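You operate a simulated robot arm through the tools that you are given. There is no shell and no other tool. Be economical: measure what you need, move in short steps, check, and stop when the job is done.

Carry out the task below with a simulated robot arm. There is one attempt and no reset: what you move stays moved.

JOB
Take the green paper bag and put it on the free top of the fruit bench. Put the almond tub on the top of the right unit away on the restock ledge. Take the pink sponge and put it on top of the silver steel drip grid on the free top of the fruit bench. Take the green-cap juice bottle on the free top of the fruit bench and put it away on the top of the side table. Take the green ring and leave it on the thick price card on the steel table left of the grey juicer. Put the red-handled jug on the blue tray. Take the white-cap juice bottle and leave it on the gap beside the blue-knob divider. Pull the drain drawer open. Do these in any order. Set down upright: green paper bag, almond tub, green-cap juice bottle, red-handled jug, white-cap juice bottle.
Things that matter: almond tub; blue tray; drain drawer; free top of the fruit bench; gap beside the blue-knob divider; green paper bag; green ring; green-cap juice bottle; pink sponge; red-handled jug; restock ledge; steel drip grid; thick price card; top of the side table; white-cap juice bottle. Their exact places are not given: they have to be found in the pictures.

Only the result counts: the job must be done as asked and must still hold three seconds after the hand-in. Knocking over, shifting, dropping, spilling or breaking anything else fails it. A push-on lid holds only when it is set on centred and level and pressed home; a screw cap is set on level and turned clockwise until tight.

ROBOT AND FRAMES
A 5-joint arm with a three-finger gripper on a trunk, on a base that drives. Base frame: it is fixed to the floor where the robot stands at the start and does not move with it; the origin is under the middle of the robot, x ahead of it, y to its left, z up. Lengths are in mm, angles in degrees, forces in N, time in s.
With the tool pointing down near the work surface it reaches from about 300 to 660 mm from the robot's upright axis, wherever it stands. Its first joint turns from -166.0 to 166.0 degrees. Places, roughly: almond tub [500, -250, 750]; blue tray (30x20x3 cm) [2000, -3100, 700]; drain drawer [4100, 100, 500]; free top of the fruit bench [-700, -2900, 800]; gap beside the blue-knob divider (25x19 cm) [2260, -460, 580]; green paper bag (8x6x15 cm) [500, -200, 800]; green ring (9x6x3 cm) [3100, -3200, 700]; green-cap juice bottle [-750, -2750, 1000]; pink sponge (9x6x4 cm) [-600, -2800, 900]; red-handled jug [2000, -3250, 750]; restock ledge (50x25 cm) [1080, 3160, 840]; steel drip grid (10x10x4 cm) [-500, -2900, 900]; thick price card [3000, -3000, 750]; top of the side table [4600, -3400, 800]; white-cap juice bottle [4000, -3250, 750]. The tool tilts only in the upright plane through the base axis and itself; it spins freely about its own axis. Payload 1.37 kg.
Tool frame: the origin (TCP) lies between the finger pads and is the grasp point; the fingertips stand 16 mm ahead of it; z points along the fingers, y is the line along which they close. Largest opening 101 mm; the body of the gripper starts 82 mm behind the TCP.
Orientation is that of the tool frame in the base frame, as a unit quaternion [x, y, z, w]. With the fingers straight down and closing along the base's y, the tool's x points along the base's -x, its y along +y and its z along -z.

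CONTROLS
- The arm moves only by the tool play_rows. Its arguments are lists of equal length, an entry for each row: "slide": the shift along the tool's x, y, z in mm, a list of three; "dr": the turn, a rotation vector about the tool's x, y, z in degrees, a list of three; "grip": the gripper command, from -1 (fully open) to 1 (shut), values between in proportion. In form: {"slide": [[x, y, z], ...], "dr": [[wx, wy, wz], ...], "grip": [grip, ...]}. A call has 1 to 8 rows; each row shifts and turns the commanded pose from where the row before left it, along the tool's axes as they then stand. Each row takes 0.2 s and may step no farther than 50 mm and 8.6 degrees from the row before; otherwise, or with a gripper value out of range, the whole call is refused. A pose out of reach is approached as far as the arm can. The call stops where the force on the tool passes 40 N (or 10 N more than at its start, if that is more) or the arm is blocked; 0.2 s more then pass. Each finger travels about 45 mm/s and halts on what it meets, pressing with about 26 N; the grip force reading is that of the motor and also rises with nothing between the fingers. The clock runs only during rows and for 0.2 s after the last one: add rows that do not move to give the fingers time. The reply holds the time, the measured pose of the TCP, the force on the tool along the base axes, the opening and the grip force, in the units named above and with some noise, with the torque about the TCP (base axes, N m) and any sound that the robot's microphone picked up, and new pictures: "show" is both (left out), scene, wrist or none.
- Cameras (640 x 400 px; columns grow to the right, rows downward): "scene" is now at [-14.1, 114.9, 1503.2]; the picture's right is [-0.80, -0.60, 0.00], its down [-0.46, 0.61, -0.64] and it looks along [0.39, -0.52, -0.76] (base axes); focal length 263 px, centre (320, 200). "wrist" rides on the gripper at [72, 20, -104] in the tool frame; the picture's right is [-0.26, 0.96, 0.00], its down [-0.76, -0.21, -0.62] and it looks along [-0.60, -0.16, 0.78] (tool axes); focal length 265 px, centre (320, 200).
- lift_body(by): slides the trunk up (or, below 0, down) by that many mm; the arm and the scene camera ride with it, the base frame stays. It gives what a move gives, with no picture.
- drive_base(legs): drives the robot by 1 to 6 legs, each [ahead, left, turn to the left] in mm, mm and degrees, along the robot's own axes; the way and the turn of a leg run together, so that a leg with both is an arc; at most 1500 mm and 180 degrees a leg. The arm and the cameras ride along, it lands a little off, and it stops where it bumps. It gives what a move gives, and a new picture of the scene camera.
- turn_head(pan, tilt): turns the head with the scene camera to pan (to the left, within 155 degrees either way) and tilt (down, from -29 to 69), counted from straight ahead of the robot. It gives what a move gives, and a new picture of the scene camera.
- measure_at(camera, pixels): for up to 12 pixels [column, row] of the newest picture of that camera ("zoom" is the newest enlarged one), the place [x, y, z] in the base frame of the surface seen there, good to about 2 mm. The clock stands still meanwhile.
- enlarge(camera, box): a new picture of the part [left, top, right, bottom] of that camera's present view, enlarged. The clock stands still meanwhile.
- hand_in(): hands the job in; it is judged then, once.

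Go step by step. Measure first, check grasps and placings, and put right what went wrong. The budget is 145 turns and 260 pictures, counting those below and the enlarged ones. Unless the task says otherwise, let go and move clear before handing in, and close with one line.

The tools are called after "Request:" as name(argument=value, ...) on one line, values as JSON. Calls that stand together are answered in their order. play_rows: Moves the arm, as the interface text tells. Its arguments: {"type":"object","properties":{"slide":{"type":"array","items":{"type":"array","items":{"type":"number"}}},"dr":{"type":"array","items":{"type":"array","items":{"type":"number"}}},"grip":{"type":"array","items":{"type":"number"}},"show":{"type":"string","enum":["both","scene","wrist","none"]}},"required":["slide","dr","grip"]} The other tools are called the same way: lift_body (by) slides the trunk up or down; drive_base (legs) drives the base; turn_head (pan, tilt) turns the head that bears the scene camera; measure_at (camera, pixels) gives the place of the surface under pixels of a picture; enlarge (camera, box) takes an enlarged picture of a part of a camera's view; hand_in () hands the job in.

At the start:

```text
time_s: 0.0
tool_pos: [203.3, -277.0, 994.7]
ee_rot: [0.0, 1.0, 0.0, 0.0]
contact_force: [1.1, 0.4, -0.2]
wrist_torque: [0.02, 0.04, 0.01]
finger_gap: 100.7
finger_force: 0.1
trunk travel left (down, up): [-450.0, 140.0]
robot x, y, heading: [0.6, 1.3, -0.1]
head pan, tilt: [-53.1, 49.9]
```

scene: 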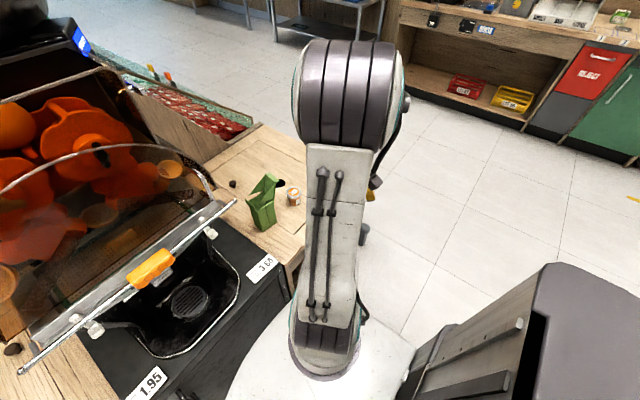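
wrist: 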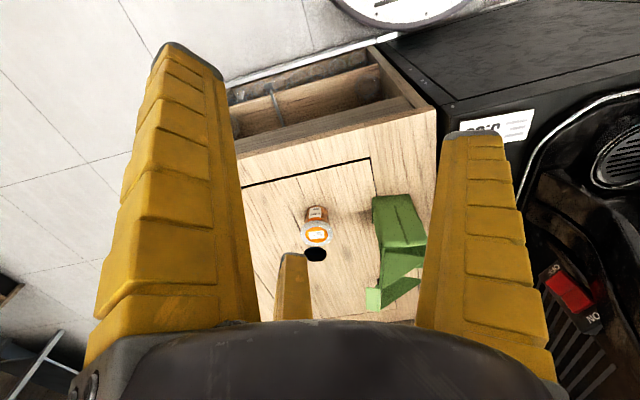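

The green bag shows near scene (263,203) and the almond tub near (293,196). I'll measure both.

Request:
measure_at(camera="scene", pixels=[[263, 185], [262, 215], [275, 185], [293, 190], [294, 200], [293, 205], [240, 170], [280, 235], [232, 184], [280, 181]])

Request:
enlarge(camera="scene", box=[200, 130, 320, 250])

Request:
enlarge(camera="wrist", box=[220, 140, 460, 320])

```text
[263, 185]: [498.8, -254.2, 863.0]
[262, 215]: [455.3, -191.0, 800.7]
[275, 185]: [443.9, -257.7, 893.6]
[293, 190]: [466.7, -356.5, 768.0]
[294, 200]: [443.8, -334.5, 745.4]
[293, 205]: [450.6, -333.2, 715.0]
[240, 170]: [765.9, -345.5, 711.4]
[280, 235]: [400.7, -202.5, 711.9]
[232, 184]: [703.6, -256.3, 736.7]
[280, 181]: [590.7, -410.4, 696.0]
```

```text
3.33 times, centred on (260, 190) of scene
```

zoom: 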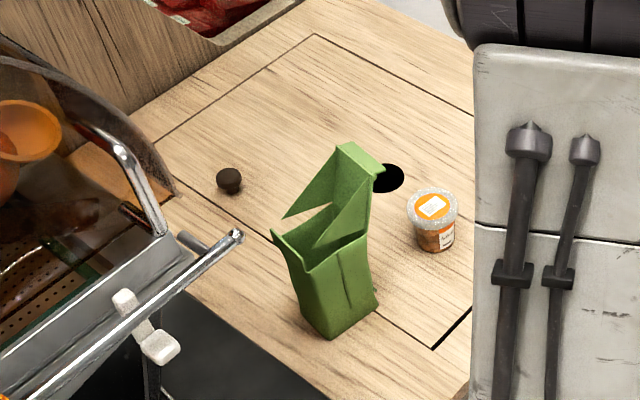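

```text
2.22 times, centred on (340, 230) of wrist
```

zoom: 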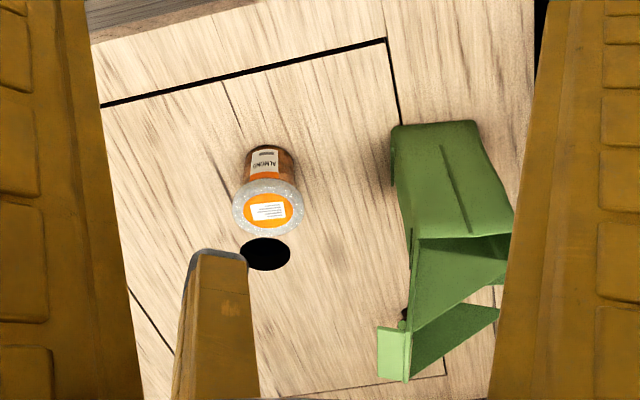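

Request:
measure_at(camera="zoom", pixels=[[396, 130], [472, 126], [510, 202], [412, 230], [505, 240], [440, 180], [240, 205], [295, 205], [266, 232], [266, 155], [382, 340], [408, 375]])

Request:
enlarge(camera="scene", box=[230, 160, 310, 240])

```text
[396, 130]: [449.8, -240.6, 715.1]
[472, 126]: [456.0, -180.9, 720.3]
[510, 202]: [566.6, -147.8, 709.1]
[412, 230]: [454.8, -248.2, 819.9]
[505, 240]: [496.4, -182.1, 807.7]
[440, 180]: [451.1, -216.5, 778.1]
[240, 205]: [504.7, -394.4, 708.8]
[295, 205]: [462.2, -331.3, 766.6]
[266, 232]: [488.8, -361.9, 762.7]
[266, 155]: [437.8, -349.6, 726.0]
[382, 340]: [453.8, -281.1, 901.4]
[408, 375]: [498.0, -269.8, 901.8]
```

```text
5.00 times, centred on (270, 200) of scene
```

zoom: 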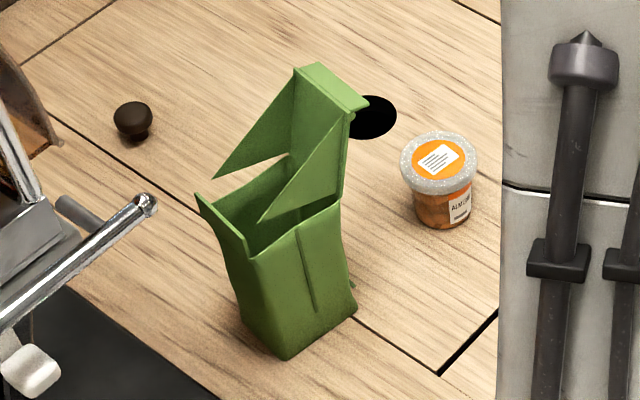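

Request:
measure_at(camera="zoom", pixels=[[405, 155], [472, 155], [438, 136], [438, 158], [438, 182], [440, 215], [205, 200], [248, 255], [336, 212], [288, 350], [350, 310], [240, 318]])

Request:
turn_head(pan=80, tilt=20)

```text
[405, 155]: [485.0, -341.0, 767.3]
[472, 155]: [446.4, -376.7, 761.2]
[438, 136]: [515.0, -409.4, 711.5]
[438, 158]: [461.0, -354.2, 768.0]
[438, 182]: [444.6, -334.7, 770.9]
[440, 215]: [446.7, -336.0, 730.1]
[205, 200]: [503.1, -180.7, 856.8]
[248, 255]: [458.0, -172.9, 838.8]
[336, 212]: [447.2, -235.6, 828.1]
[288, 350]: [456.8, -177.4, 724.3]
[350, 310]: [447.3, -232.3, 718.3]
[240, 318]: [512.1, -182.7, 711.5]
```

```text
time_s: 2.1
tool_pos: [203.1, -277.0, 996.9]
ee_rot: [0.0, 1.0, 0.0, 0.0]
contact_force: [0.2, -0.1, 0.6]
wrist_torque: [-0.02, -0.01, 0.0]
finger_gap: 100.5
finger_force: 0.0
trunk travel left (down, up): [-450.0, 140.0]
robot x, y, heading: [4.2, -1.9, 0.0]
head pan, tilt: [80.0, 20.0]
```

scene: 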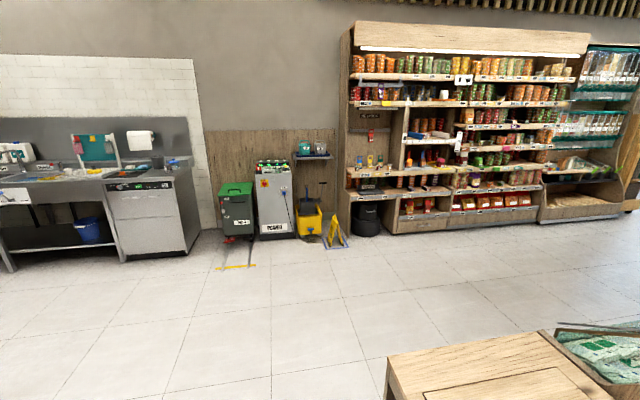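

Tub centre is about (465,-357), top 768; the bag spans x 450–530, y −241…−180. I'll move over the tub.

Request:
play_rows(slide=[[-43.7, -13.3, 0], [-43.7, -13.3, 0], [-43.7, -13.3, 0], [-43.7, -13.3, 0], [-43.7, -13.3, 0], [-43.5, -13.5, 0], [0, 0, 48], [0, 0, 48]], dr=[[0, 0, 0], [0, 0, 0], [0, 0, 0], [0, 0, 0], [0, 0, 0], [0, 0, 0], [0, 0, 0], [0, 0, 0]], grip=[-1, -1, -1, -1, -1, -1, -1, -1], show="wrist")

Request:
enlarge(camera="scene", box=[190, 120, 430, 260])

```text
time_s: 4.0
tool_pos: [465.7, -359.1, 901.0]
ee_rot: [0.001, 1.0, 0.0, 0.001]
contact_force: [0.0, -0.2, 0.4]
wrist_torque: [-0.03, 0.0, 0.02]
finger_gap: 100.8
finger_force: 0.1
trunk travel left (down, up): [-450.0, 140.0]
robot x, y, heading: [-0.3, 0.7, 0.0]
head pan, tilt: [80.0, 20.0]
```

wrist: 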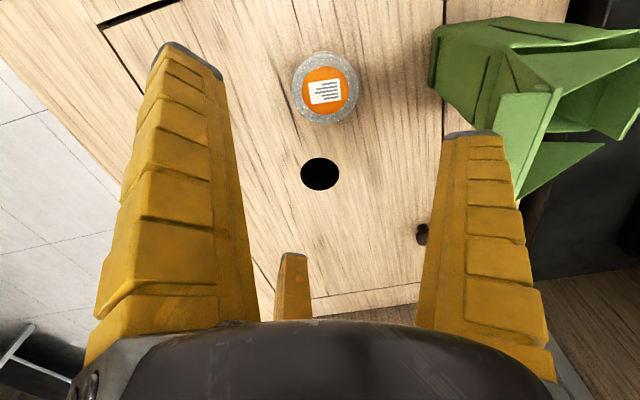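

```text
2.67 times, centred on (310, 190) of scene
```

zoom: 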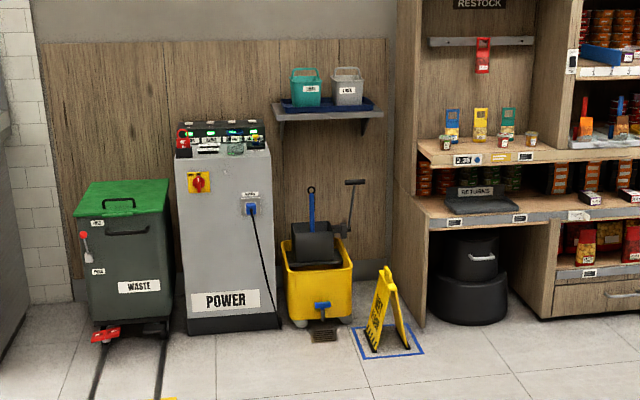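

The tub lid (325,88) lies almost exactly under the TCP; descend and grip.

Request:
play_rows(slide=[[2, 4, 40], [0, 0, 40], [0, 0, 40], [0, 0, 39], [0, 0, 0], [0, 0, 0], [0, 0, 0], [0, 0, 0]], dr=[[0, 0, 0], [0, 0, 0], [0, 0, 0], [0, 0, 0], [0, 0, 0], [0, 0, 0], [0, 0, 0], [0, 0, 0]], grip=[-1, -1, -1, -1, -1, 1, 1, 1], show="wrist")

Request:
measure_at(camera="zoom", pixels=[[430, 152], [550, 152], [455, 148], [515, 148], [430, 163], [480, 157], [540, 130], [445, 142], [505, 140], [531, 138]])

```text
time_s: 5.8
tool_pos: [460.4, -355.0, 740.8]
ee_rot: [0.0, 1.0, 0.0, 0.001]
contact_force: [0.7, 1.5, 0.7]
wrist_torque: [0.02, -0.01, 0.02]
finger_gap: 51.3
finger_force: 13.8
trunk travel left (down, up): [-450.0, 140.0]
robot x, y, heading: [-2.4, 3.1, -0.0]
head pan, tilt: [80.0, 20.0]
```

wrist: 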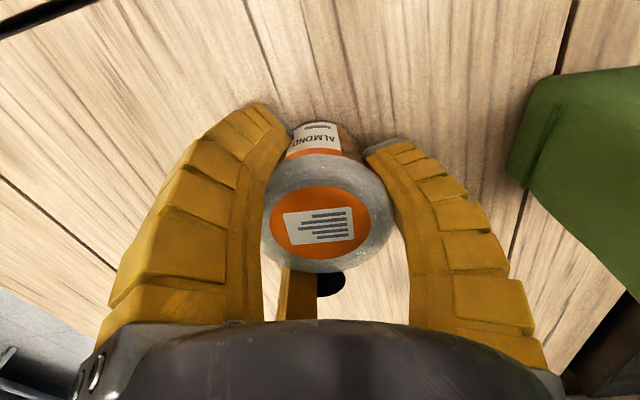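

```text
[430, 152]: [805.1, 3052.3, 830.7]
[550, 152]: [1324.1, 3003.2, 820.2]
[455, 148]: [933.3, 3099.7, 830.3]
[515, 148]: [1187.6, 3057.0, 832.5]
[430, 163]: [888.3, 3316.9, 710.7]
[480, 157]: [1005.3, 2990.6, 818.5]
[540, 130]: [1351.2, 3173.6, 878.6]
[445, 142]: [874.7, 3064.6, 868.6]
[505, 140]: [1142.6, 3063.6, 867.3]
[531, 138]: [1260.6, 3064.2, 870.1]
```

Tub is gripped (gap 51). Lift it, retract, and look around for driving.

Request:
play_rows(slide=[[0, 0, 0], [0, 0, -45], [0, 0, -48], [0, 0, -48], [0, 0, -48], [0, 0, -48], [45, 13, 0], [45, 13, 0]], dr=[[0, 0, 0], [0, 0, 0], [0, 0, 0], [0, 0, 0], [0, 0, 0], [0, 0, 0], [0, 0, 0], [0, 0, 0]], grip=[1, 1, 1, 1, 1, 1, 1, 1], show="wrist")

Request:
turn_head(pan=0, tilt=45)

Request:
turn_head(pan=150, tilt=35)

Request:
turn_head(pan=60, tilt=40)

```text
time_s: 7.5
tool_pos: [372.7, -324.6, 975.9]
ee_rot: [0.0, 1.0, 0.0, -0.001]
contact_force: [-0.4, -0.2, -0.6]
wrist_torque: [0.03, 0.04, 0.0]
finger_gap: 49.8
finger_force: 26.4
trunk travel left (down, up): [-450.0, 140.0]
robot x, y, heading: [-0.0, 2.3, 0.4]
head pan, tilt: [80.0, 20.0]
```

wrist: 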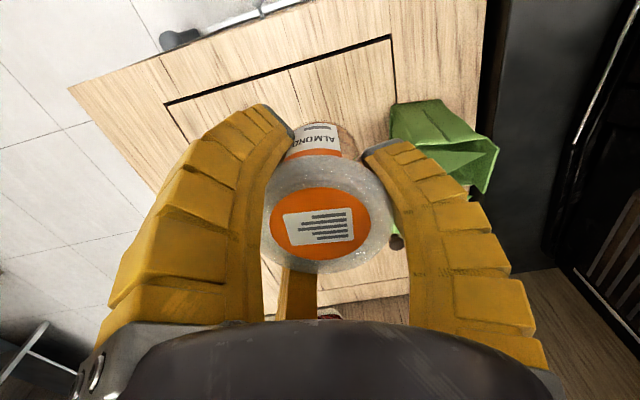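

```text
time_s: 9.1
tool_pos: [374.6, -325.4, 976.1]
ee_rot: [0.0, 1.0, 0.0, 0.0]
contact_force: [-0.3, 0.2, -0.5]
wrist_torque: [0.01, -0.01, -0.04]
finger_gap: 49.9
finger_force: 26.1
trunk travel left (down, up): [-450.0, 140.0]
robot x, y, heading: [-2.3, -1.7, 0.1]
head pan, tilt: [0.0, 45.0]
```

scene: 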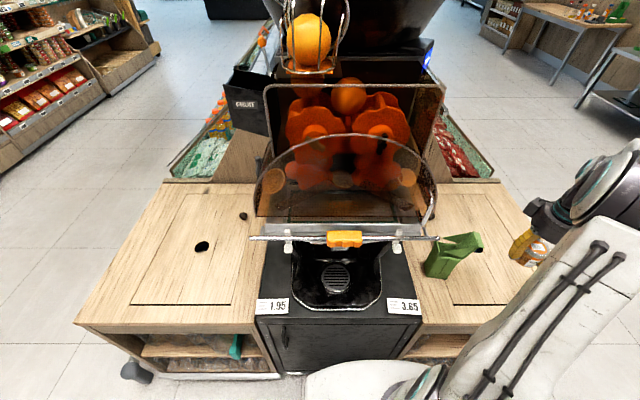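

```text
time_s: 11.4
tool_pos: [375.3, -326.3, 976.1]
ee_rot: [0.001, 1.0, 0.0, 0.0]
contact_force: [-0.1, -0.7, -0.2]
wrist_torque: [-0.03, 0.0, 0.02]
finger_gap: 49.6
finger_force: 26.0
trunk travel left (down, up): [-450.0, 140.0]
robot x, y, heading: [0.3, 1.1, 0.1]
head pan, tilt: [150.0, 35.0]
```

scene: 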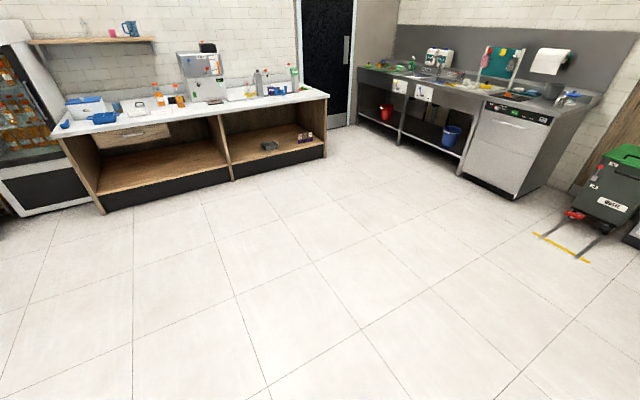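

```text
time_s: 13.1
tool_pos: [375.1, -326.1, 974.8]
ee_rot: [0.0, 1.0, -0.001, 0.0]
contact_force: [0.3, -1.0, -0.6]
wrist_torque: [-0.02, 0.0, 0.01]
finger_gap: 49.7
finger_force: 25.9
trunk travel left (down, up): [-450.0, 140.0]
robot x, y, heading: [1.1, -3.7, -0.1]
head pan, tilt: [60.0, 40.0]
```

scene: 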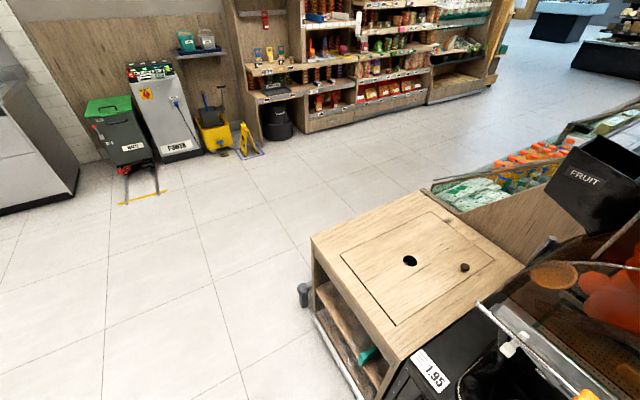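

Request:
measure_at(camera="scene", pixels=[[240, 155], [262, 153], [262, 100], [300, 92], [280, 138], [312, 240], [303, 300], [420, 192], [437, 185], [305, 128]])

Request:
drive_base(legs=[[-550, 0, 0], [0, 0, 90], [1300, 0, 0]])

```text
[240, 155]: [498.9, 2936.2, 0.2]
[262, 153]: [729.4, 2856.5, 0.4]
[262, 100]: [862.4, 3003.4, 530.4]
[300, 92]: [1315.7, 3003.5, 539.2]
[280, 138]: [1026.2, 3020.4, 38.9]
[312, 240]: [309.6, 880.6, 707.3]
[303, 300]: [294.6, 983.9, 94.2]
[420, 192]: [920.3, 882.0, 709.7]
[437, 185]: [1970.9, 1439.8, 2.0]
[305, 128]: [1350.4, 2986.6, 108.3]
```

```text
time_s: 26.2
tool_pos: [-197.9, 1685.0, 976.3]
ee_rot: [-0.702, 0.712, 0.001, 0.0]
contact_force: [0.1, -1.3, -0.5]
wrist_torque: [0.01, 0.01, -0.01]
finger_gap: 49.0
finger_force: 26.2
trunk travel left (down, up): [-450.0, 140.0]
robot x, y, heading: [-528.7, 1312.7, 89.2]
head pan, tilt: [60.0, 40.0]
```

scene: 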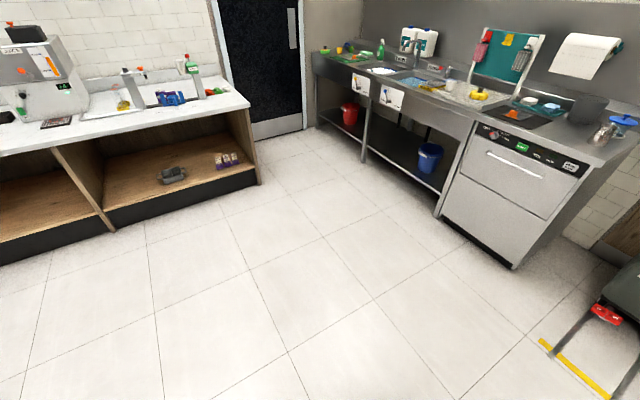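

Shelf front is at y≈3000 and the left unit ends near y≈980, so the route is clear. I'll drive to about (1010,2490).

Request:
drive_base(legs=[[400, 0, 0.8], [0, -1500, 0], [760, -40, 0]])

Request:
turn_head(pan=0, tilt=45)

```text
time_s: 39.5
tool_pos: [1353.7, 2842.4, 974.7]
ee_rot: [0.708, -0.706, 0.0, 0.0]
contact_force: [0.0, 0.5, -0.3]
wrist_torque: [0.0, 0.01, -0.01]
finger_gap: 49.0
finger_force: 26.2
trunk travel left (down, up): [-450.0, 140.0]
robot x, y, heading: [1029.3, 2467.0, 90.1]
head pan, tilt: [60.0, 40.0]
```

scene: 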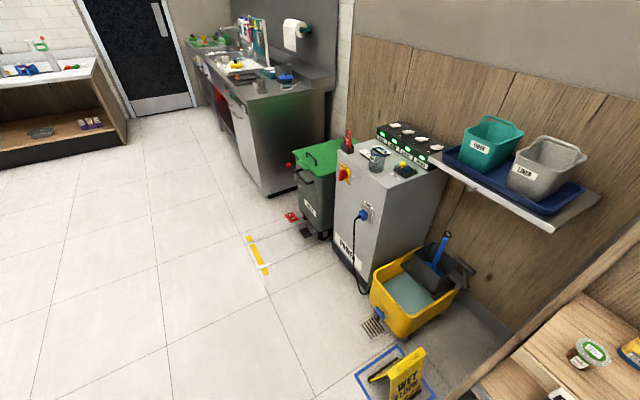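

```text
time_s: 40.8
tool_pos: [1353.5, 2842.4, 975.6]
ee_rot: [0.707, -0.707, 0.0, 0.0]
contact_force: [0.0, 0.6, -0.6]
wrist_torque: [0.0, 0.01, 0.0]
finger_gap: 48.8
finger_force: 25.9
trunk travel left (down, up): [-450.0, 140.0]
robot x, y, heading: [1030.5, 2466.9, 90.1]
head pan, tilt: [0.0, 45.0]
```

scene: 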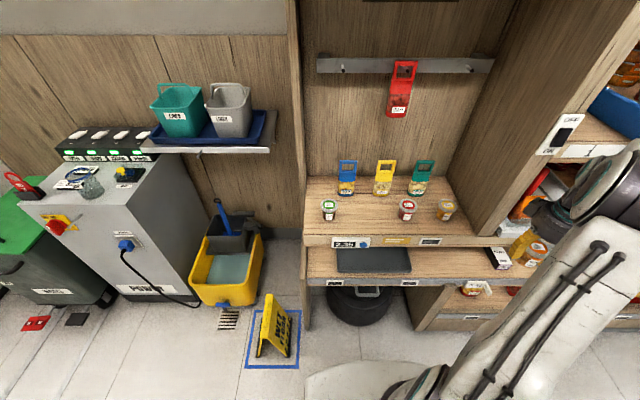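

Request:
enlarge(camera="scene", box=[300, 150, 480, 262])

Request:
measure_at(camera="scene", pixels=[[330, 205], [407, 203], [445, 205], [368, 215], [350, 200], [350, 225], [383, 195], [347, 165], [367, 235], [310, 200], [365, 205], [395, 222]])

```text
3.56 times, centred on (390, 206) of scene
```

zoom: 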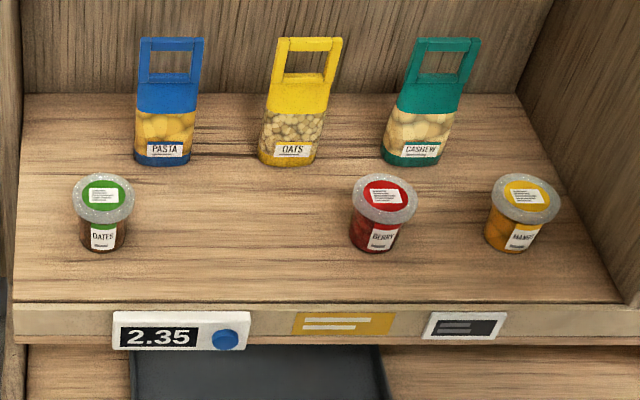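

```text
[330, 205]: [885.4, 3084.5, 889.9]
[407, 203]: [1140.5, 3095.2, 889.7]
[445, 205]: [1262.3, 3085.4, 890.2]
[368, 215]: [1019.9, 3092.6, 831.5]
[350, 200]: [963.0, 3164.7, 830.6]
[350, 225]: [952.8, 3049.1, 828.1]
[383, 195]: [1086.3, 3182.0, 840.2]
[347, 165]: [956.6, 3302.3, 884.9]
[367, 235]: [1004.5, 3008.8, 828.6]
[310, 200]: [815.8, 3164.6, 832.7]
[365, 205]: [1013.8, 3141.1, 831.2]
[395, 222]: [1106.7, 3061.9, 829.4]
```

Free spot on the ledge at about (1013,3085), surface 831, between the green and red tubs. Nudge the base forward, swing the tub to line up.

Request:
drive_base(legs=[[60, 0, 0]])

Request:
play_rows(slide=[[0, 48, 0], [0, 48, 0], [0, 48, 0], [0, 48, 0], [0, 48, 0], [0, 48, 0], [0, 48, 0]], dr=[[0, 0, 0], [0, 0, 0], [0, 0, 0], [0, 0, 0], [0, 0, 0], [0, 0, 0], [0, 0, 0]], grip=[1, 1, 1, 1, 1, 1, 1], show="none")

```text
time_s: 41.8
tool_pos: [1353.1, 2902.5, 975.0]
ee_rot: [0.708, -0.706, 0.001, 0.001]
contact_force: [0.7, 0.8, -0.7]
wrist_torque: [-0.04, 0.01, -0.01]
finger_gap: 48.5
finger_force: 26.3
trunk travel left (down, up): [-450.0, 140.0]
robot x, y, heading: [1029.4, 2525.7, 90.1]
head pan, tilt: [0.0, 45.0]
```

scene: 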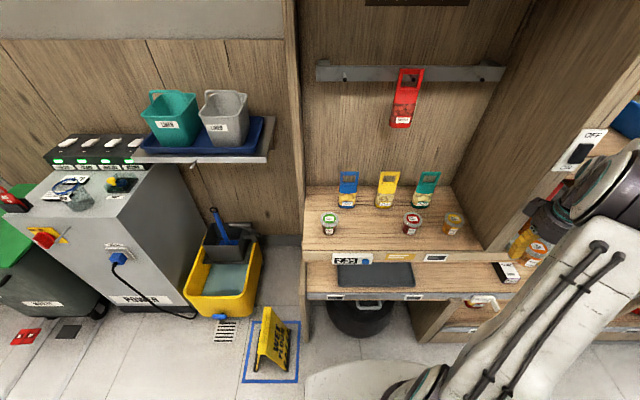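

```text
time_s: 43.4
tool_pos: [1015.5, 2900.0, 975.6]
ee_rot: [-0.707, 0.707, 0.0, 0.001]
contact_force: [-0.4, 0.9, -0.1]
wrist_torque: [0.0, 0.0, 0.02]
finger_gap: 48.9
finger_force: 26.2
trunk travel left (down, up): [-450.0, 140.0]
robot x, y, heading: [1029.1, 2526.2, 90.2]
head pan, tilt: [0.0, 45.0]
```

Request:
play_rows(slide=[[-45, 0, 0], [-45, 0, 0], [-45, 0, 0], [-45, 0, 0], [0, 0, 40], [0, 0, 40], [0, 0, 24]], dr=[[0, 0, 0], [0, 0, 0], [0, 0, 0], [0, 0, 0], [0, 0, 0], [0, 0, 0], [0, 0, 0]], grip=[1, 1, 1, 1, 1, 1, 1])

```text
time_s: 45.0
tool_pos: [1018.6, 3082.8, 872.1]
ee_rot: [0.707, -0.707, 0.0, 0.0]
contact_force: [1.4, 1.3, -0.8]
wrist_torque: [-0.03, 0.02, -0.01]
finger_gap: 48.6
finger_force: 26.3
trunk travel left (down, up): [-450.0, 140.0]
robot x, y, heading: [1030.9, 2526.3, 90.2]
head pan, tilt: [0.0, 45.0]
```

scene: 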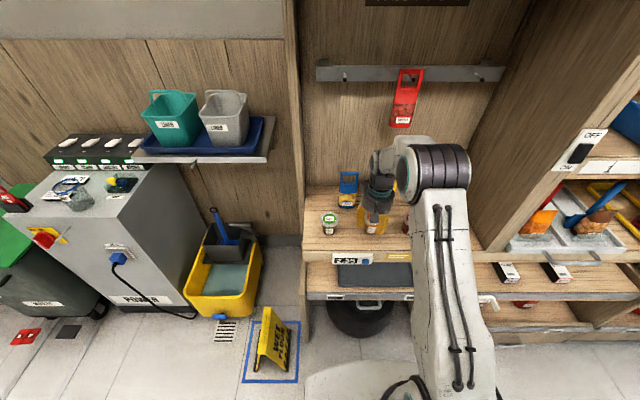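
wrist: 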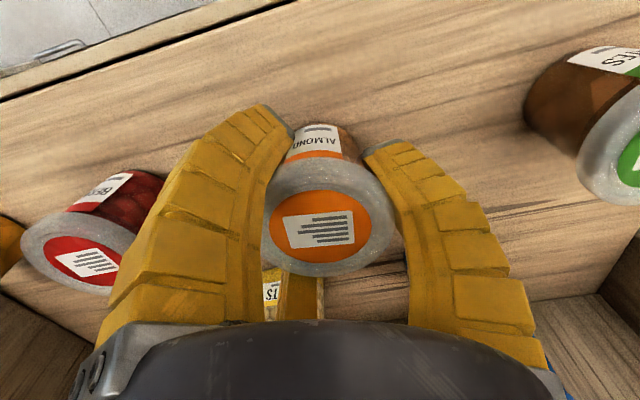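

Clearance to neighbours looks fine. Lower in small steps until touching, then release.

Request:
play_rows(slide=[[0, 0, 5], [0, 0, 3], [0, 0, 2], [0, 0, 0]], dr=[[0, 0, 0], [0, 0, 0], [0, 0, 0], [0, 0, 0]], grip=[1, 1, 1, 1], show="none")

```text
time_s: 46.0
tool_pos: [1016.0, 3081.6, 861.6]
ee_rot: [0.708, -0.706, 0.0, -0.001]
contact_force: [0.4, 0.9, -1.0]
wrist_torque: [0.04, 0.0, 0.02]
finger_gap: 48.7
finger_force: 26.4
trunk travel left (down, up): [-450.0, 140.0]
robot x, y, heading: [1031.2, 2529.7, 90.1]
head pan, tilt: [0.0, 45.0]
```

Request:
play_rows(slide=[[0, 0, 1.5], [0, 0, 1], [0, 0, 0], [0, 0, 0]], dr=[[0, 0, 0], [0, 0, 0], [0, 0, 0], [0, 0, 0]], grip=[1, 1, 1, 1], show="none")

```text
time_s: 47.0
tool_pos: [1017.7, 3081.1, 859.6]
ee_rot: [-0.707, 0.707, 0.0, -0.001]
contact_force: [-0.4, 0.1, 0.6]
wrist_torque: [0.0, 0.02, 0.02]
finger_gap: 48.6
finger_force: 26.2
trunk travel left (down, up): [-450.0, 140.0]
robot x, y, heading: [1028.7, 2526.9, 90.3]
head pan, tilt: [0.0, 45.0]
```

Request:
play_rows(slide=[[0, 0, 1.5], [0, 0, 0], [0, 0, 0], [0, 0, 0], [0, 0, 0], [0, 0, 0]], dr=[[0, 0, 0], [0, 0, 0], [0, 0, 0], [0, 0, 0], [0, 0, 0], [0, 0, 0]], grip=[1, 1, -0.6, -0.6, -0.6, -0.6], show="wrist")

```text
time_s: 48.4
tool_pos: [1016.7, 3081.9, 858.0]
ee_rot: [0.707, -0.707, 0.0, 0.0]
contact_force: [-0.8, -0.8, -0.7]
wrist_torque: [0.01, -0.06, 0.02]
finger_gap: 82.7
finger_force: 1.9
trunk travel left (down, up): [-450.0, 140.0]
robot x, y, heading: [1030.3, 2525.8, 90.2]
head pan, tilt: [0.0, 45.0]
```

wrist: 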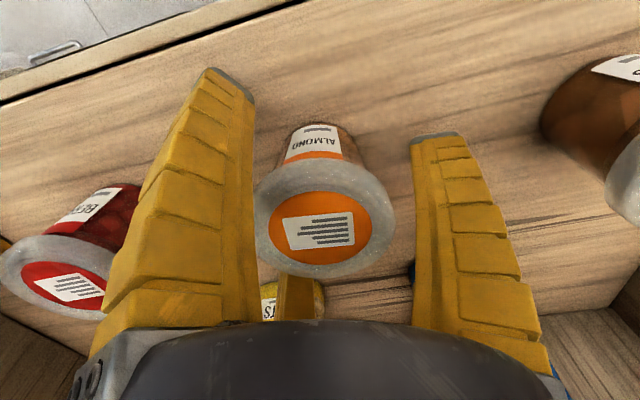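

Tub stands upright on the ledge. Retreat up and back, then start spinning the tool 90° for the bag.

Request:
play_rows(slide=[[0, 0, -40], [0, 0, -40], [0, 0, -40], [45, 0, 0], [45, 0, 0], [45, 0, 0], [45, 0, 0]], dr=[[0, 0, 0], [0, 0, 0], [0, 0, 0], [0, 0, 0], [0, 0, 0], [0, 0, 0], [0, 0, 0]], grip=[-0.6, -0.6, -0.6, -1, -1, -1, -1], show="scene")

Request:
play_rows(slide=[[0, 0, 0], [0, 0, 0], [0, 0, 0], [0, 0, 0], [0, 0, 0], [0, 0, 0], [0, 0, 0], [0, 0, 0]], dr=[[0, 0, 8.5], [0, 0, 8.5], [0, 0, 8.5], [0, 0, 8.5], [0, 0, 8.5], [0, 0, 8.5], [0, 0, 8.5], [0, 0, 8.5]], grip=[-1, -1, -1, -1, -1, -1, -1, -1], show="none")

Request:
play_rows(slide=[[0, 0, 0], [0, 0, 0], [0, 0, 0]], dr=[[0, 0, 7.5], [0, 0, 7.5], [0, 0, 7]], grip=[-1, -1, -1], show="wrist")

```text
time_s: 50.0
tool_pos: [1016.9, 2900.3, 976.2]
ee_rot: [0.707, -0.707, -0.001, -0.001]
contact_force: [-0.7, -0.5, -0.5]
wrist_torque: [0.0, 0.02, -0.02]
finger_gap: 100.8
finger_force: 0.1
trunk travel left (down, up): [-450.0, 140.0]
robot x, y, heading: [1029.4, 2527.0, 90.2]
head pan, tilt: [0.0, 45.0]
```

scene: 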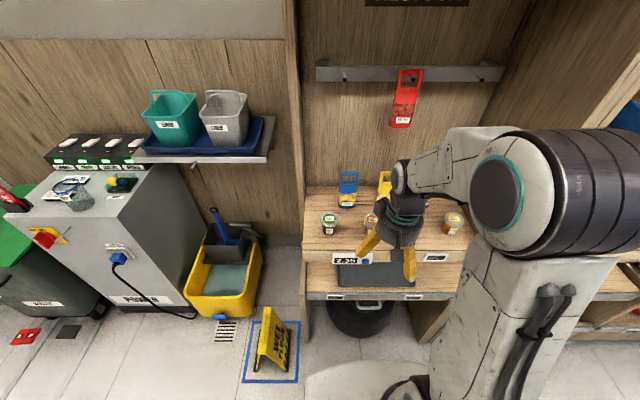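

```text
time_s: 51.8
tool_pos: [1017.7, 2902.9, 978.6]
ee_rot: [-0.19, 0.982, -0.001, -0.001]
contact_force: [0.1, -0.3, -0.2]
wrist_torque: [0.02, 0.01, 0.02]
finger_gap: 100.5
finger_force: 0.1
trunk travel left (down, up): [-450.0, 140.0]
robot x, y, heading: [1029.5, 2526.6, 89.9]
head pan, tilt: [0.0, 45.0]
```

```text
time_s: 52.6
tool_pos: [1016.5, 2902.0, 977.8]
ee_rot: [0.0, 1.0, 0.0, 0.0]
contact_force: [0.3, -0.4, -0.3]
wrist_torque: [0.01, 0.01, -0.02]
finger_gap: 100.6
finger_force: 0.0
trunk travel left (down, up): [-450.0, 140.0]
robot x, y, heading: [1030.2, 2528.2, 90.5]
head pan, tilt: [0.0, 45.0]
```

wrist: 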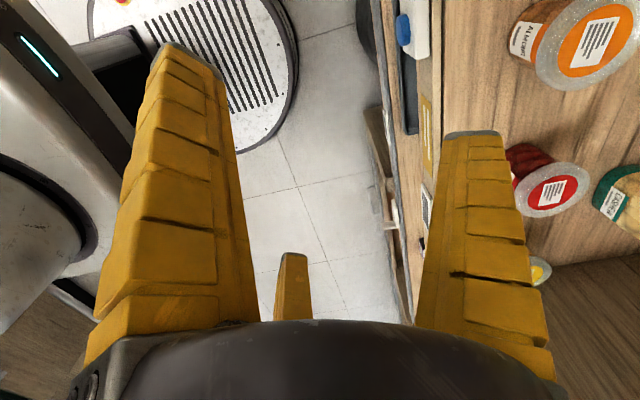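

Request:
drive_base(legs=[[-850, 0, 0], [0, 1500, 0], [0, 60, -90], [0, -1000, 0], [0, -1020, 0]])

Request:
turn_head(pan=0, tilt=45)

```text
time_s: 77.9
tool_pos: [-190.5, -385.2, 977.2]
ee_rot: [0.721, 0.693, 0.0, 0.0]
contact_force: [0.8, 0.4, 0.7]
wrist_torque: [-0.04, 0.01, 0.01]
finger_gap: 100.9
finger_force: 0.1
trunk travel left (down, up): [-450.0, 140.0]
robot x, y, heading: [-565.5, -380.8, -2.3]
head pan, tilt: [0.0, 45.0]
```

scene: 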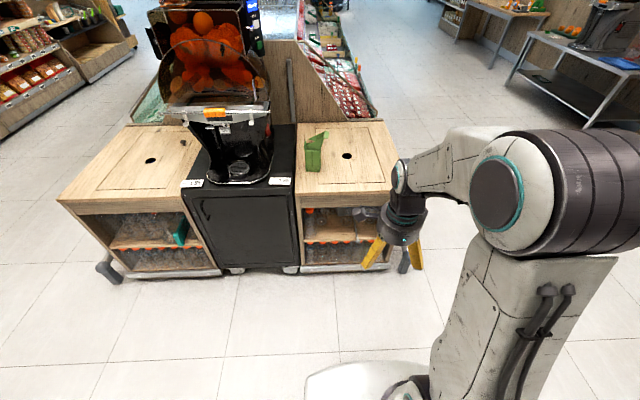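

```text
time_s: 78.5
tool_pos: [-190.6, -385.6, 977.8]
ee_rot: [0.721, 0.693, 0.0, 0.0]
contact_force: [-0.8, 0.4, 0.3]
wrist_torque: [-0.01, -0.03, 0.02]
finger_gap: 100.4
finger_force: 0.0
trunk travel left (down, up): [-450.0, 140.0]
robot x, y, heading: [-566.8, -377.2, -2.0]
head pan, tilt: [0.0, 45.0]
```

scene: 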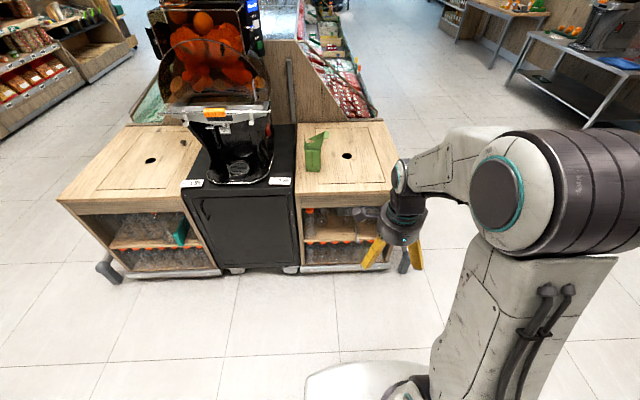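

Request:
drive_base(legs=[[0, 0, 2.0], [565, 25, 0]])

Request:
play_rows(slide=[[0, 0, 0]], dr=[[0, 0, 0]], grip=[-1], show="wrist")

```text
time_s: 82.1
tool_pos: [377.5, -342.3, 976.3]
ee_rot: [0.706, 0.708, -0.001, 0.0]
contact_force: [0.3, 0.2, -0.1]
wrist_torque: [-0.03, 0.01, 0.01]
finger_gap: 100.5
finger_force: 0.0
trunk travel left (down, up): [-450.0, 140.0]
robot x, y, heading: [1.8, -353.8, 0.4]
head pan, tilt: [0.0, 45.0]
```

scene: 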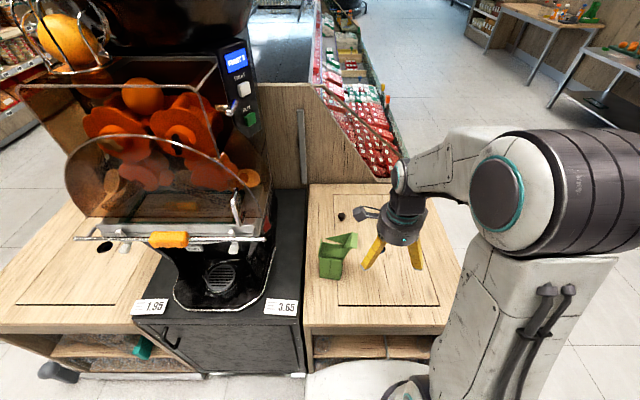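

```text
time_s: 82.5
tool_pos: [378.3, -342.9, 976.2]
ee_rot: [0.706, 0.709, 0.0, 0.0]
contact_force: [0.2, -0.5, 0.7]
wrist_torque: [0.0, 0.02, 0.02]
finger_gap: 100.4
finger_force: 0.0
trunk travel left (down, up): [-450.0, 140.0]
robot x, y, heading: [-0.9, -358.2, 0.2]
head pan, tilt: [0.0, 45.0]
```

wrist: 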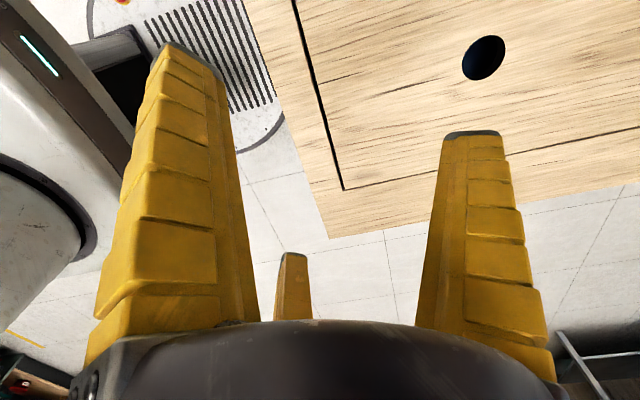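

Request:
enlarge(camera="scene", box=[240, 200, 400, 300])

Request:
measure_at(camera="zoom", pixels=[[318, 215], [322, 300], [400, 310], [410, 232], [320, 165], [460, 140], [465, 170], [400, 145], [360, 260], [100, 158], [20, 165], [150, 300]])

```text
4.00 times, centred on (320, 250) of scene
```

zoom: 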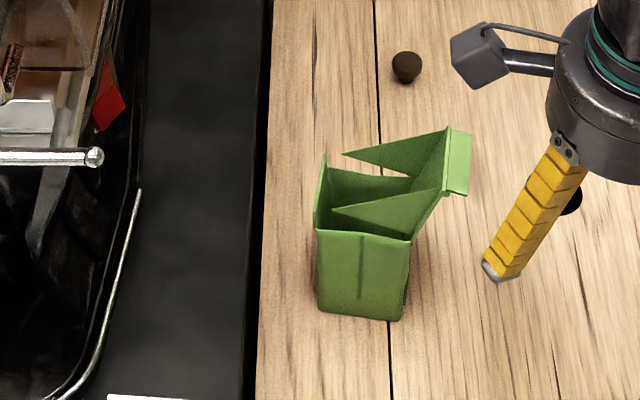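

```text
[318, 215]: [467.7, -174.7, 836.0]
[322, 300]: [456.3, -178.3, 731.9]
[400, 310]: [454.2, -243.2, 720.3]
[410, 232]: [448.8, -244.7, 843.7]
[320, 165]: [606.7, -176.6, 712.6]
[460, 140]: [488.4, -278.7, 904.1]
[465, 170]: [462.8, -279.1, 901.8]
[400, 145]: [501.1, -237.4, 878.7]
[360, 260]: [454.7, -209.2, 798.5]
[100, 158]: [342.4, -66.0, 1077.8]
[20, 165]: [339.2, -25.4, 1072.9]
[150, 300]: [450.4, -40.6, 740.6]
```

Request:
measure_at(camera="zoom", pixels=[[345, 209], [355, 154], [390, 196], [435, 192], [420, 210], [375, 222], [395, 165], [408, 145], [370, 148], [330, 178]])

Request:
play_rows(slide=[[0, 40, 0], [0, 40, 0], [30, 32, 0], [30, 0, 0], [35, 0, 0], [35, 0, 0]], dr=[[0, 0, 0], [0, 0, 0], [0, 0, 0], [0, 0, 0], [0, 0, 0], [0, 0, 0]], grip=[-1, -1, -1, -1, -1, -1])

```text
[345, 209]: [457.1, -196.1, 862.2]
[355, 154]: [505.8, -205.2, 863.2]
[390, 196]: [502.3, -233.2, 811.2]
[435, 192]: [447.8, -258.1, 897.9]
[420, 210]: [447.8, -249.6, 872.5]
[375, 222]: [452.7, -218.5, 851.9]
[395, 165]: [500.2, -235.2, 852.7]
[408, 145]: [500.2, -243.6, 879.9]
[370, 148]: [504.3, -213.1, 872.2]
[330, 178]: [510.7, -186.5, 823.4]
```

```text
time_s: 83.9
tool_pos: [489.6, -209.9, 976.0]
ee_rot: [0.706, 0.708, 0.0, 0.0]
contact_force: [0.3, -0.3, -0.2]
wrist_torque: [0.0, -0.04, -0.01]
finger_gap: 100.5
finger_force: 0.1
trunk travel left (down, up): [-450.0, 140.0]
robot x, y, heading: [3.1, -358.2, 0.3]
head pan, tilt: [0.0, 45.0]
```

scene: 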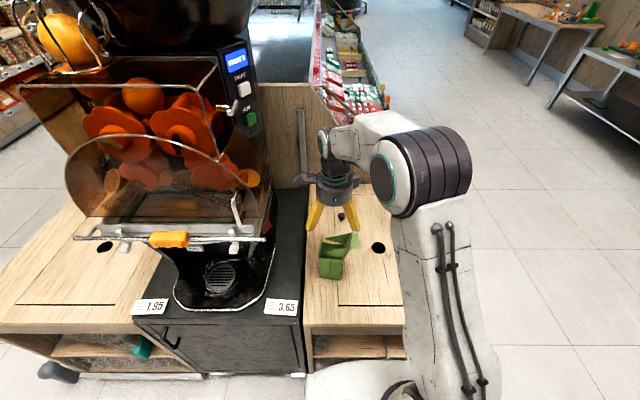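
wrist: 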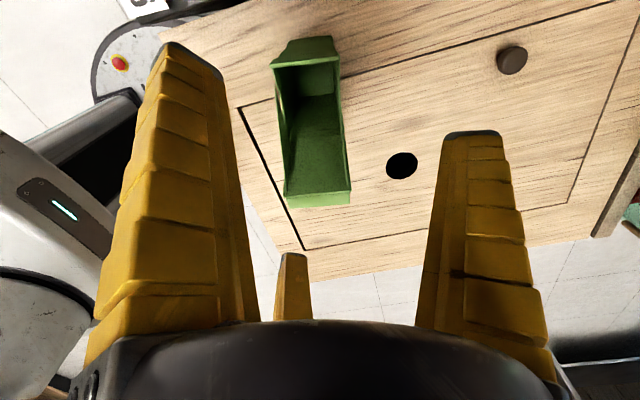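

Bag actually spans x≈449–511, so grip centre (481,−209). Descend to TCP z≈806 and grip.

Request:
play_rows(slide=[[1, -9, 40], [0, 0, 45], [0, 0, 45], [0, 0, 40], [0, 0, 0], [0, 0, 0], [0, 0, 0], [0, 0, 0]], dr=[[0, 0, 0], [0, 0, 0], [0, 0, 0], [0, 0, 0], [0, 0, 0], [0, 0, 0], [0, 0, 0], [0, 0, 0]], grip=[-1, -1, -1, -1, 0.5, 0.5, 1, 1])

```text
time_s: 84.5
tool_pos: [481.9, -210.5, 910.4]
ee_rot: [0.706, 0.708, 0.002, 0.001]
contact_force: [-0.3, -2.2, 16.8]
wrist_torque: [-1.0, 0.56, 0.0]
finger_gap: 100.6
finger_force: 0.5
trunk travel left (down, up): [-450.0, 140.0]
robot x, y, heading: [3.5, -355.1, -0.1]
head pan, tilt: [0.0, 45.0]
stopped in row 2: the force on the tool passed its limit at 62 N (the readings are from after the stop); the commanded pose is now the measured one
```

scene: 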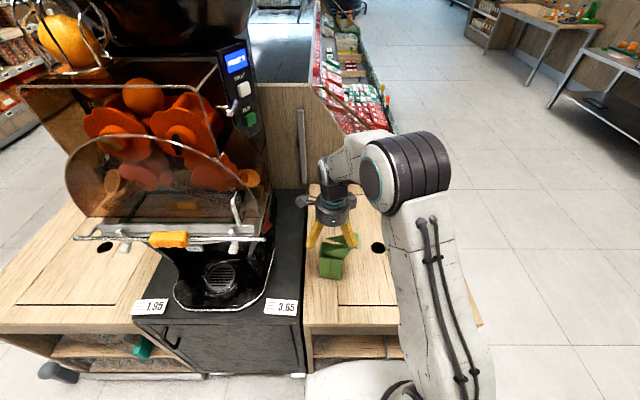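
wrist: 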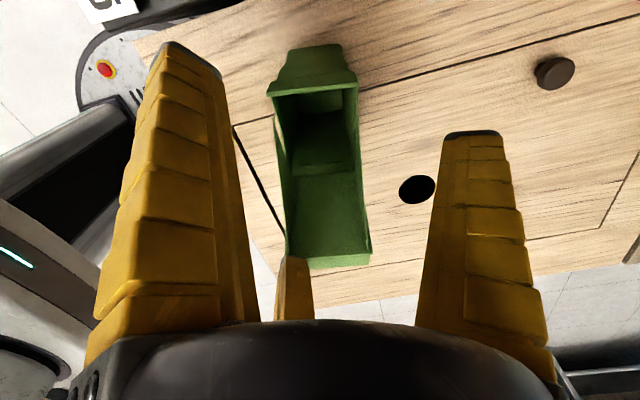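

Something touched at tip z≈894, likely the bag's flap near (290,260) in the wrist view. Look closer before continuing.

Request:
enlarge(camera="scene", box=[280, 180, 400, 290])

Request:
enlarge(camera="wrist", box=[220, 20, 420, 330])

```text
3.64 times, centred on (340, 235) of scene
```

zoom: 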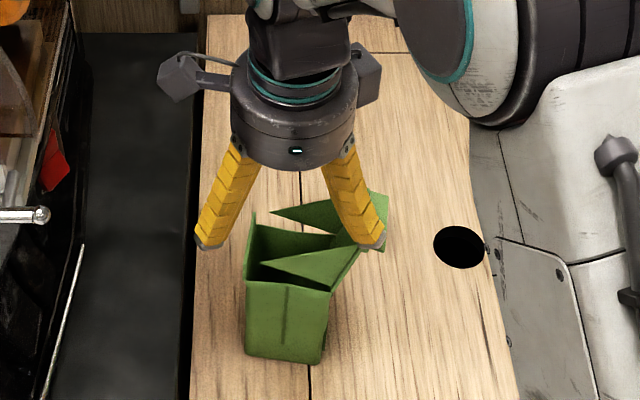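

```text
1.29 times, centred on (320, 175) of wrist
```

zoom: 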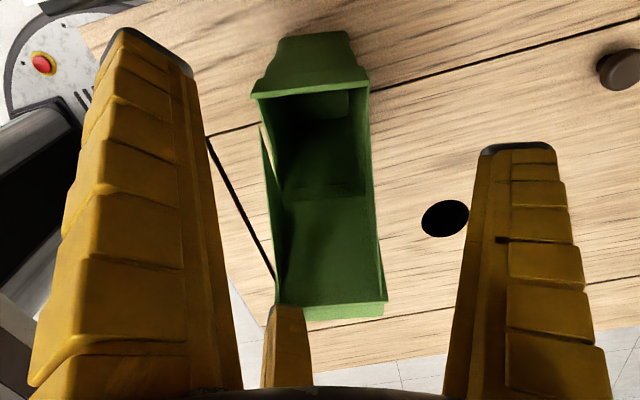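

Request:
measure_at(camera="scene", pixels=[[308.5, 246], [310, 243], [355.5, 246], [353, 240], [322, 222], [347, 224]])

Request:
measure_at(camera="zoom", pixels=[[150, 45], [515, 152], [286, 312], [286, 350], [180, 80], [500, 180]])

```text
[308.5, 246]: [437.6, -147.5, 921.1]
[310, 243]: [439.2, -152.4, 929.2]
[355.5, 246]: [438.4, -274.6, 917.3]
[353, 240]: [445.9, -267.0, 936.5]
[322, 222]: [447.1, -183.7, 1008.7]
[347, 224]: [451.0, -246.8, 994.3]
```

```text
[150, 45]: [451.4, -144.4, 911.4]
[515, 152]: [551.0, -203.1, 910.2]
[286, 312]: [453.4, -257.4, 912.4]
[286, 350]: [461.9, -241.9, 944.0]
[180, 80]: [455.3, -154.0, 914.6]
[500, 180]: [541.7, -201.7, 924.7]
```

The readings show the hand really has three fingers, at tool +y and ±x/−y (120° apart), and one hit the flap. Rise, spin −90° so tool +y faces away from the flap.

Request:
play_rows(slide=[[0, 0, -35], [0, 0, -30], [0, 0, 0], [0, 0, 0], [0, 0, 0], [0, 0, 0], [0, 0, 0], [0, 0, 0]], dr=[[0, 0, 0], [0, 0, 0], [0, 0, -8.5], [0, 0, -8.5], [0, 0, -8.5], [0, 0, -8.5], [0, 0, -8.5], [0, 0, -8.5]], grip=[-1, -1, -1, -1, -1, -1, -1, -1], show="none")

Request:
play_rows(slide=[[0, 0, 0], [0, 0, 0], [0, 0, 0], [0, 0, 0], [0, 0, 0]], dr=[[0, 0, -8.5], [0, 0, -8.5], [0, 0, -8.5], [0, 0, -8.5], [0, 0, -5]], grip=[-1, -1, -1, -1, -1])

```text
time_s: 86.3
tool_pos: [482.3, -210.2, 974.5]
ee_rot: [0.331, 0.944, 0.0, 0.001]
contact_force: [0.6, 0.6, -0.7]
wrist_torque: [0.03, 0.01, 0.01]
finger_gap: 100.7
finger_force: 0.1
trunk travel left (down, up): [-450.0, 140.0]
robot x, y, heading: [4.8, -352.0, 0.4]
head pan, tilt: [0.0, 45.0]
```

```text
time_s: 87.5
tool_pos: [483.2, -211.0, 973.4]
ee_rot: [-0.003, 1.0, 0.0, 0.002]
contact_force: [0.2, 0.1, -0.4]
wrist_torque: [0.02, 0.01, -0.04]
finger_gap: 100.5
finger_force: 0.1
trunk travel left (down, up): [-450.0, 140.0]
robot x, y, heading: [4.4, -356.0, -0.2]
head pan, tilt: [0.0, 45.0]
```

scene: 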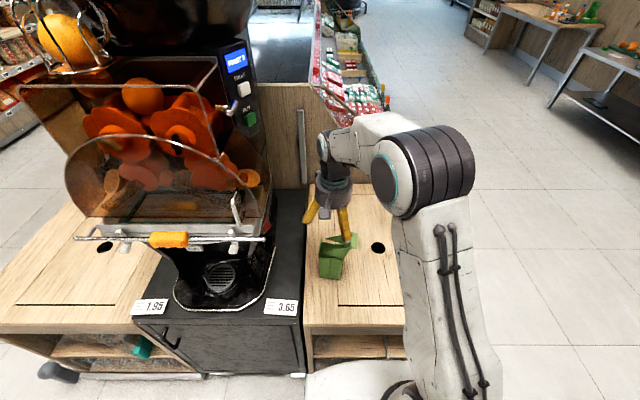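
wrist: 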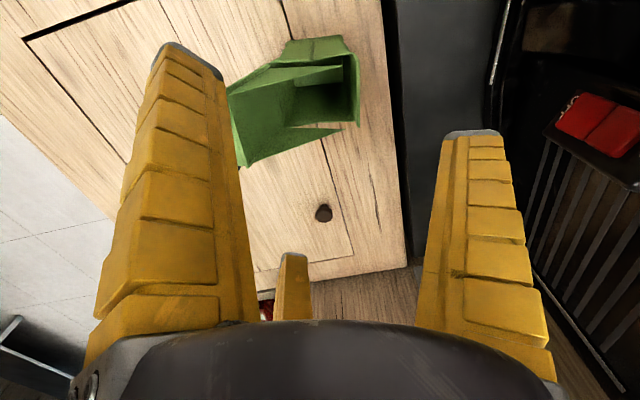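

Request:
play_rows(slide=[[2, -4, 30], [0, 0, 30]], dr=[[0, 0, 0], [0, 0, 0]], grip=[-1, -1])

Request:
enlarge(camera="scene", box=[280, 180, 400, 290])

```text
time_s: 88.1
tool_pos: [481.1, -212.3, 913.8]
ee_rot: [-0.003, 1.0, 0.001, 0.002]
contact_force: [-1.0, -0.8, 0.1]
wrist_torque: [0.0, -0.01, -0.04]
finger_gap: 100.4
finger_force: 0.1
trunk travel left (down, up): [-450.0, 140.0]
robot x, y, heading: [2.9, -353.5, 0.3]
head pan, tilt: [0.0, 45.0]
```

scene: 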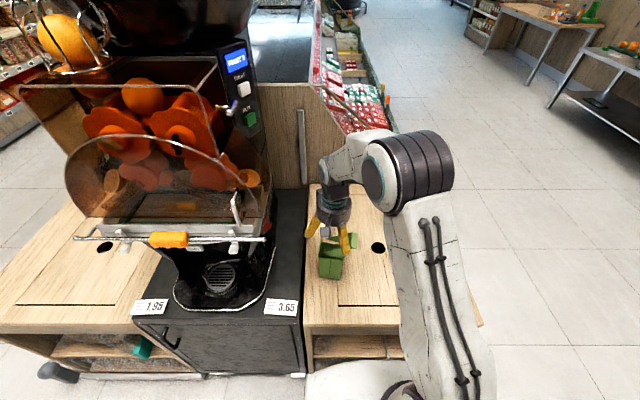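
wrist: 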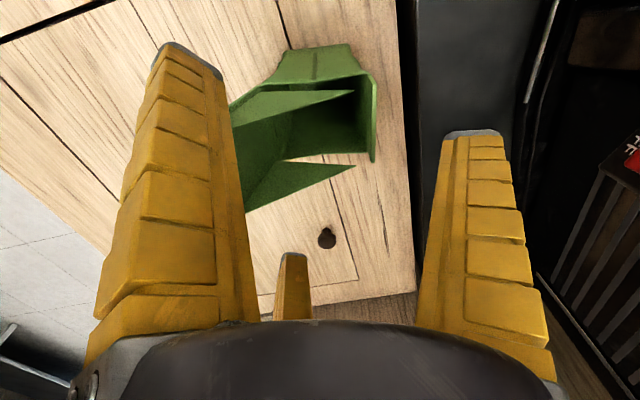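

```text
3.64 times, centred on (340, 235) of scene
```

zoom: 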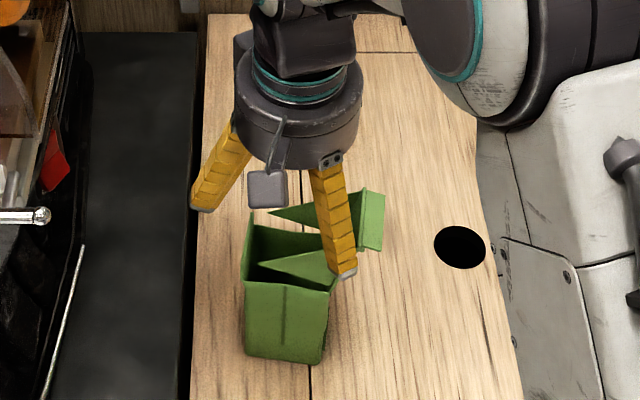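

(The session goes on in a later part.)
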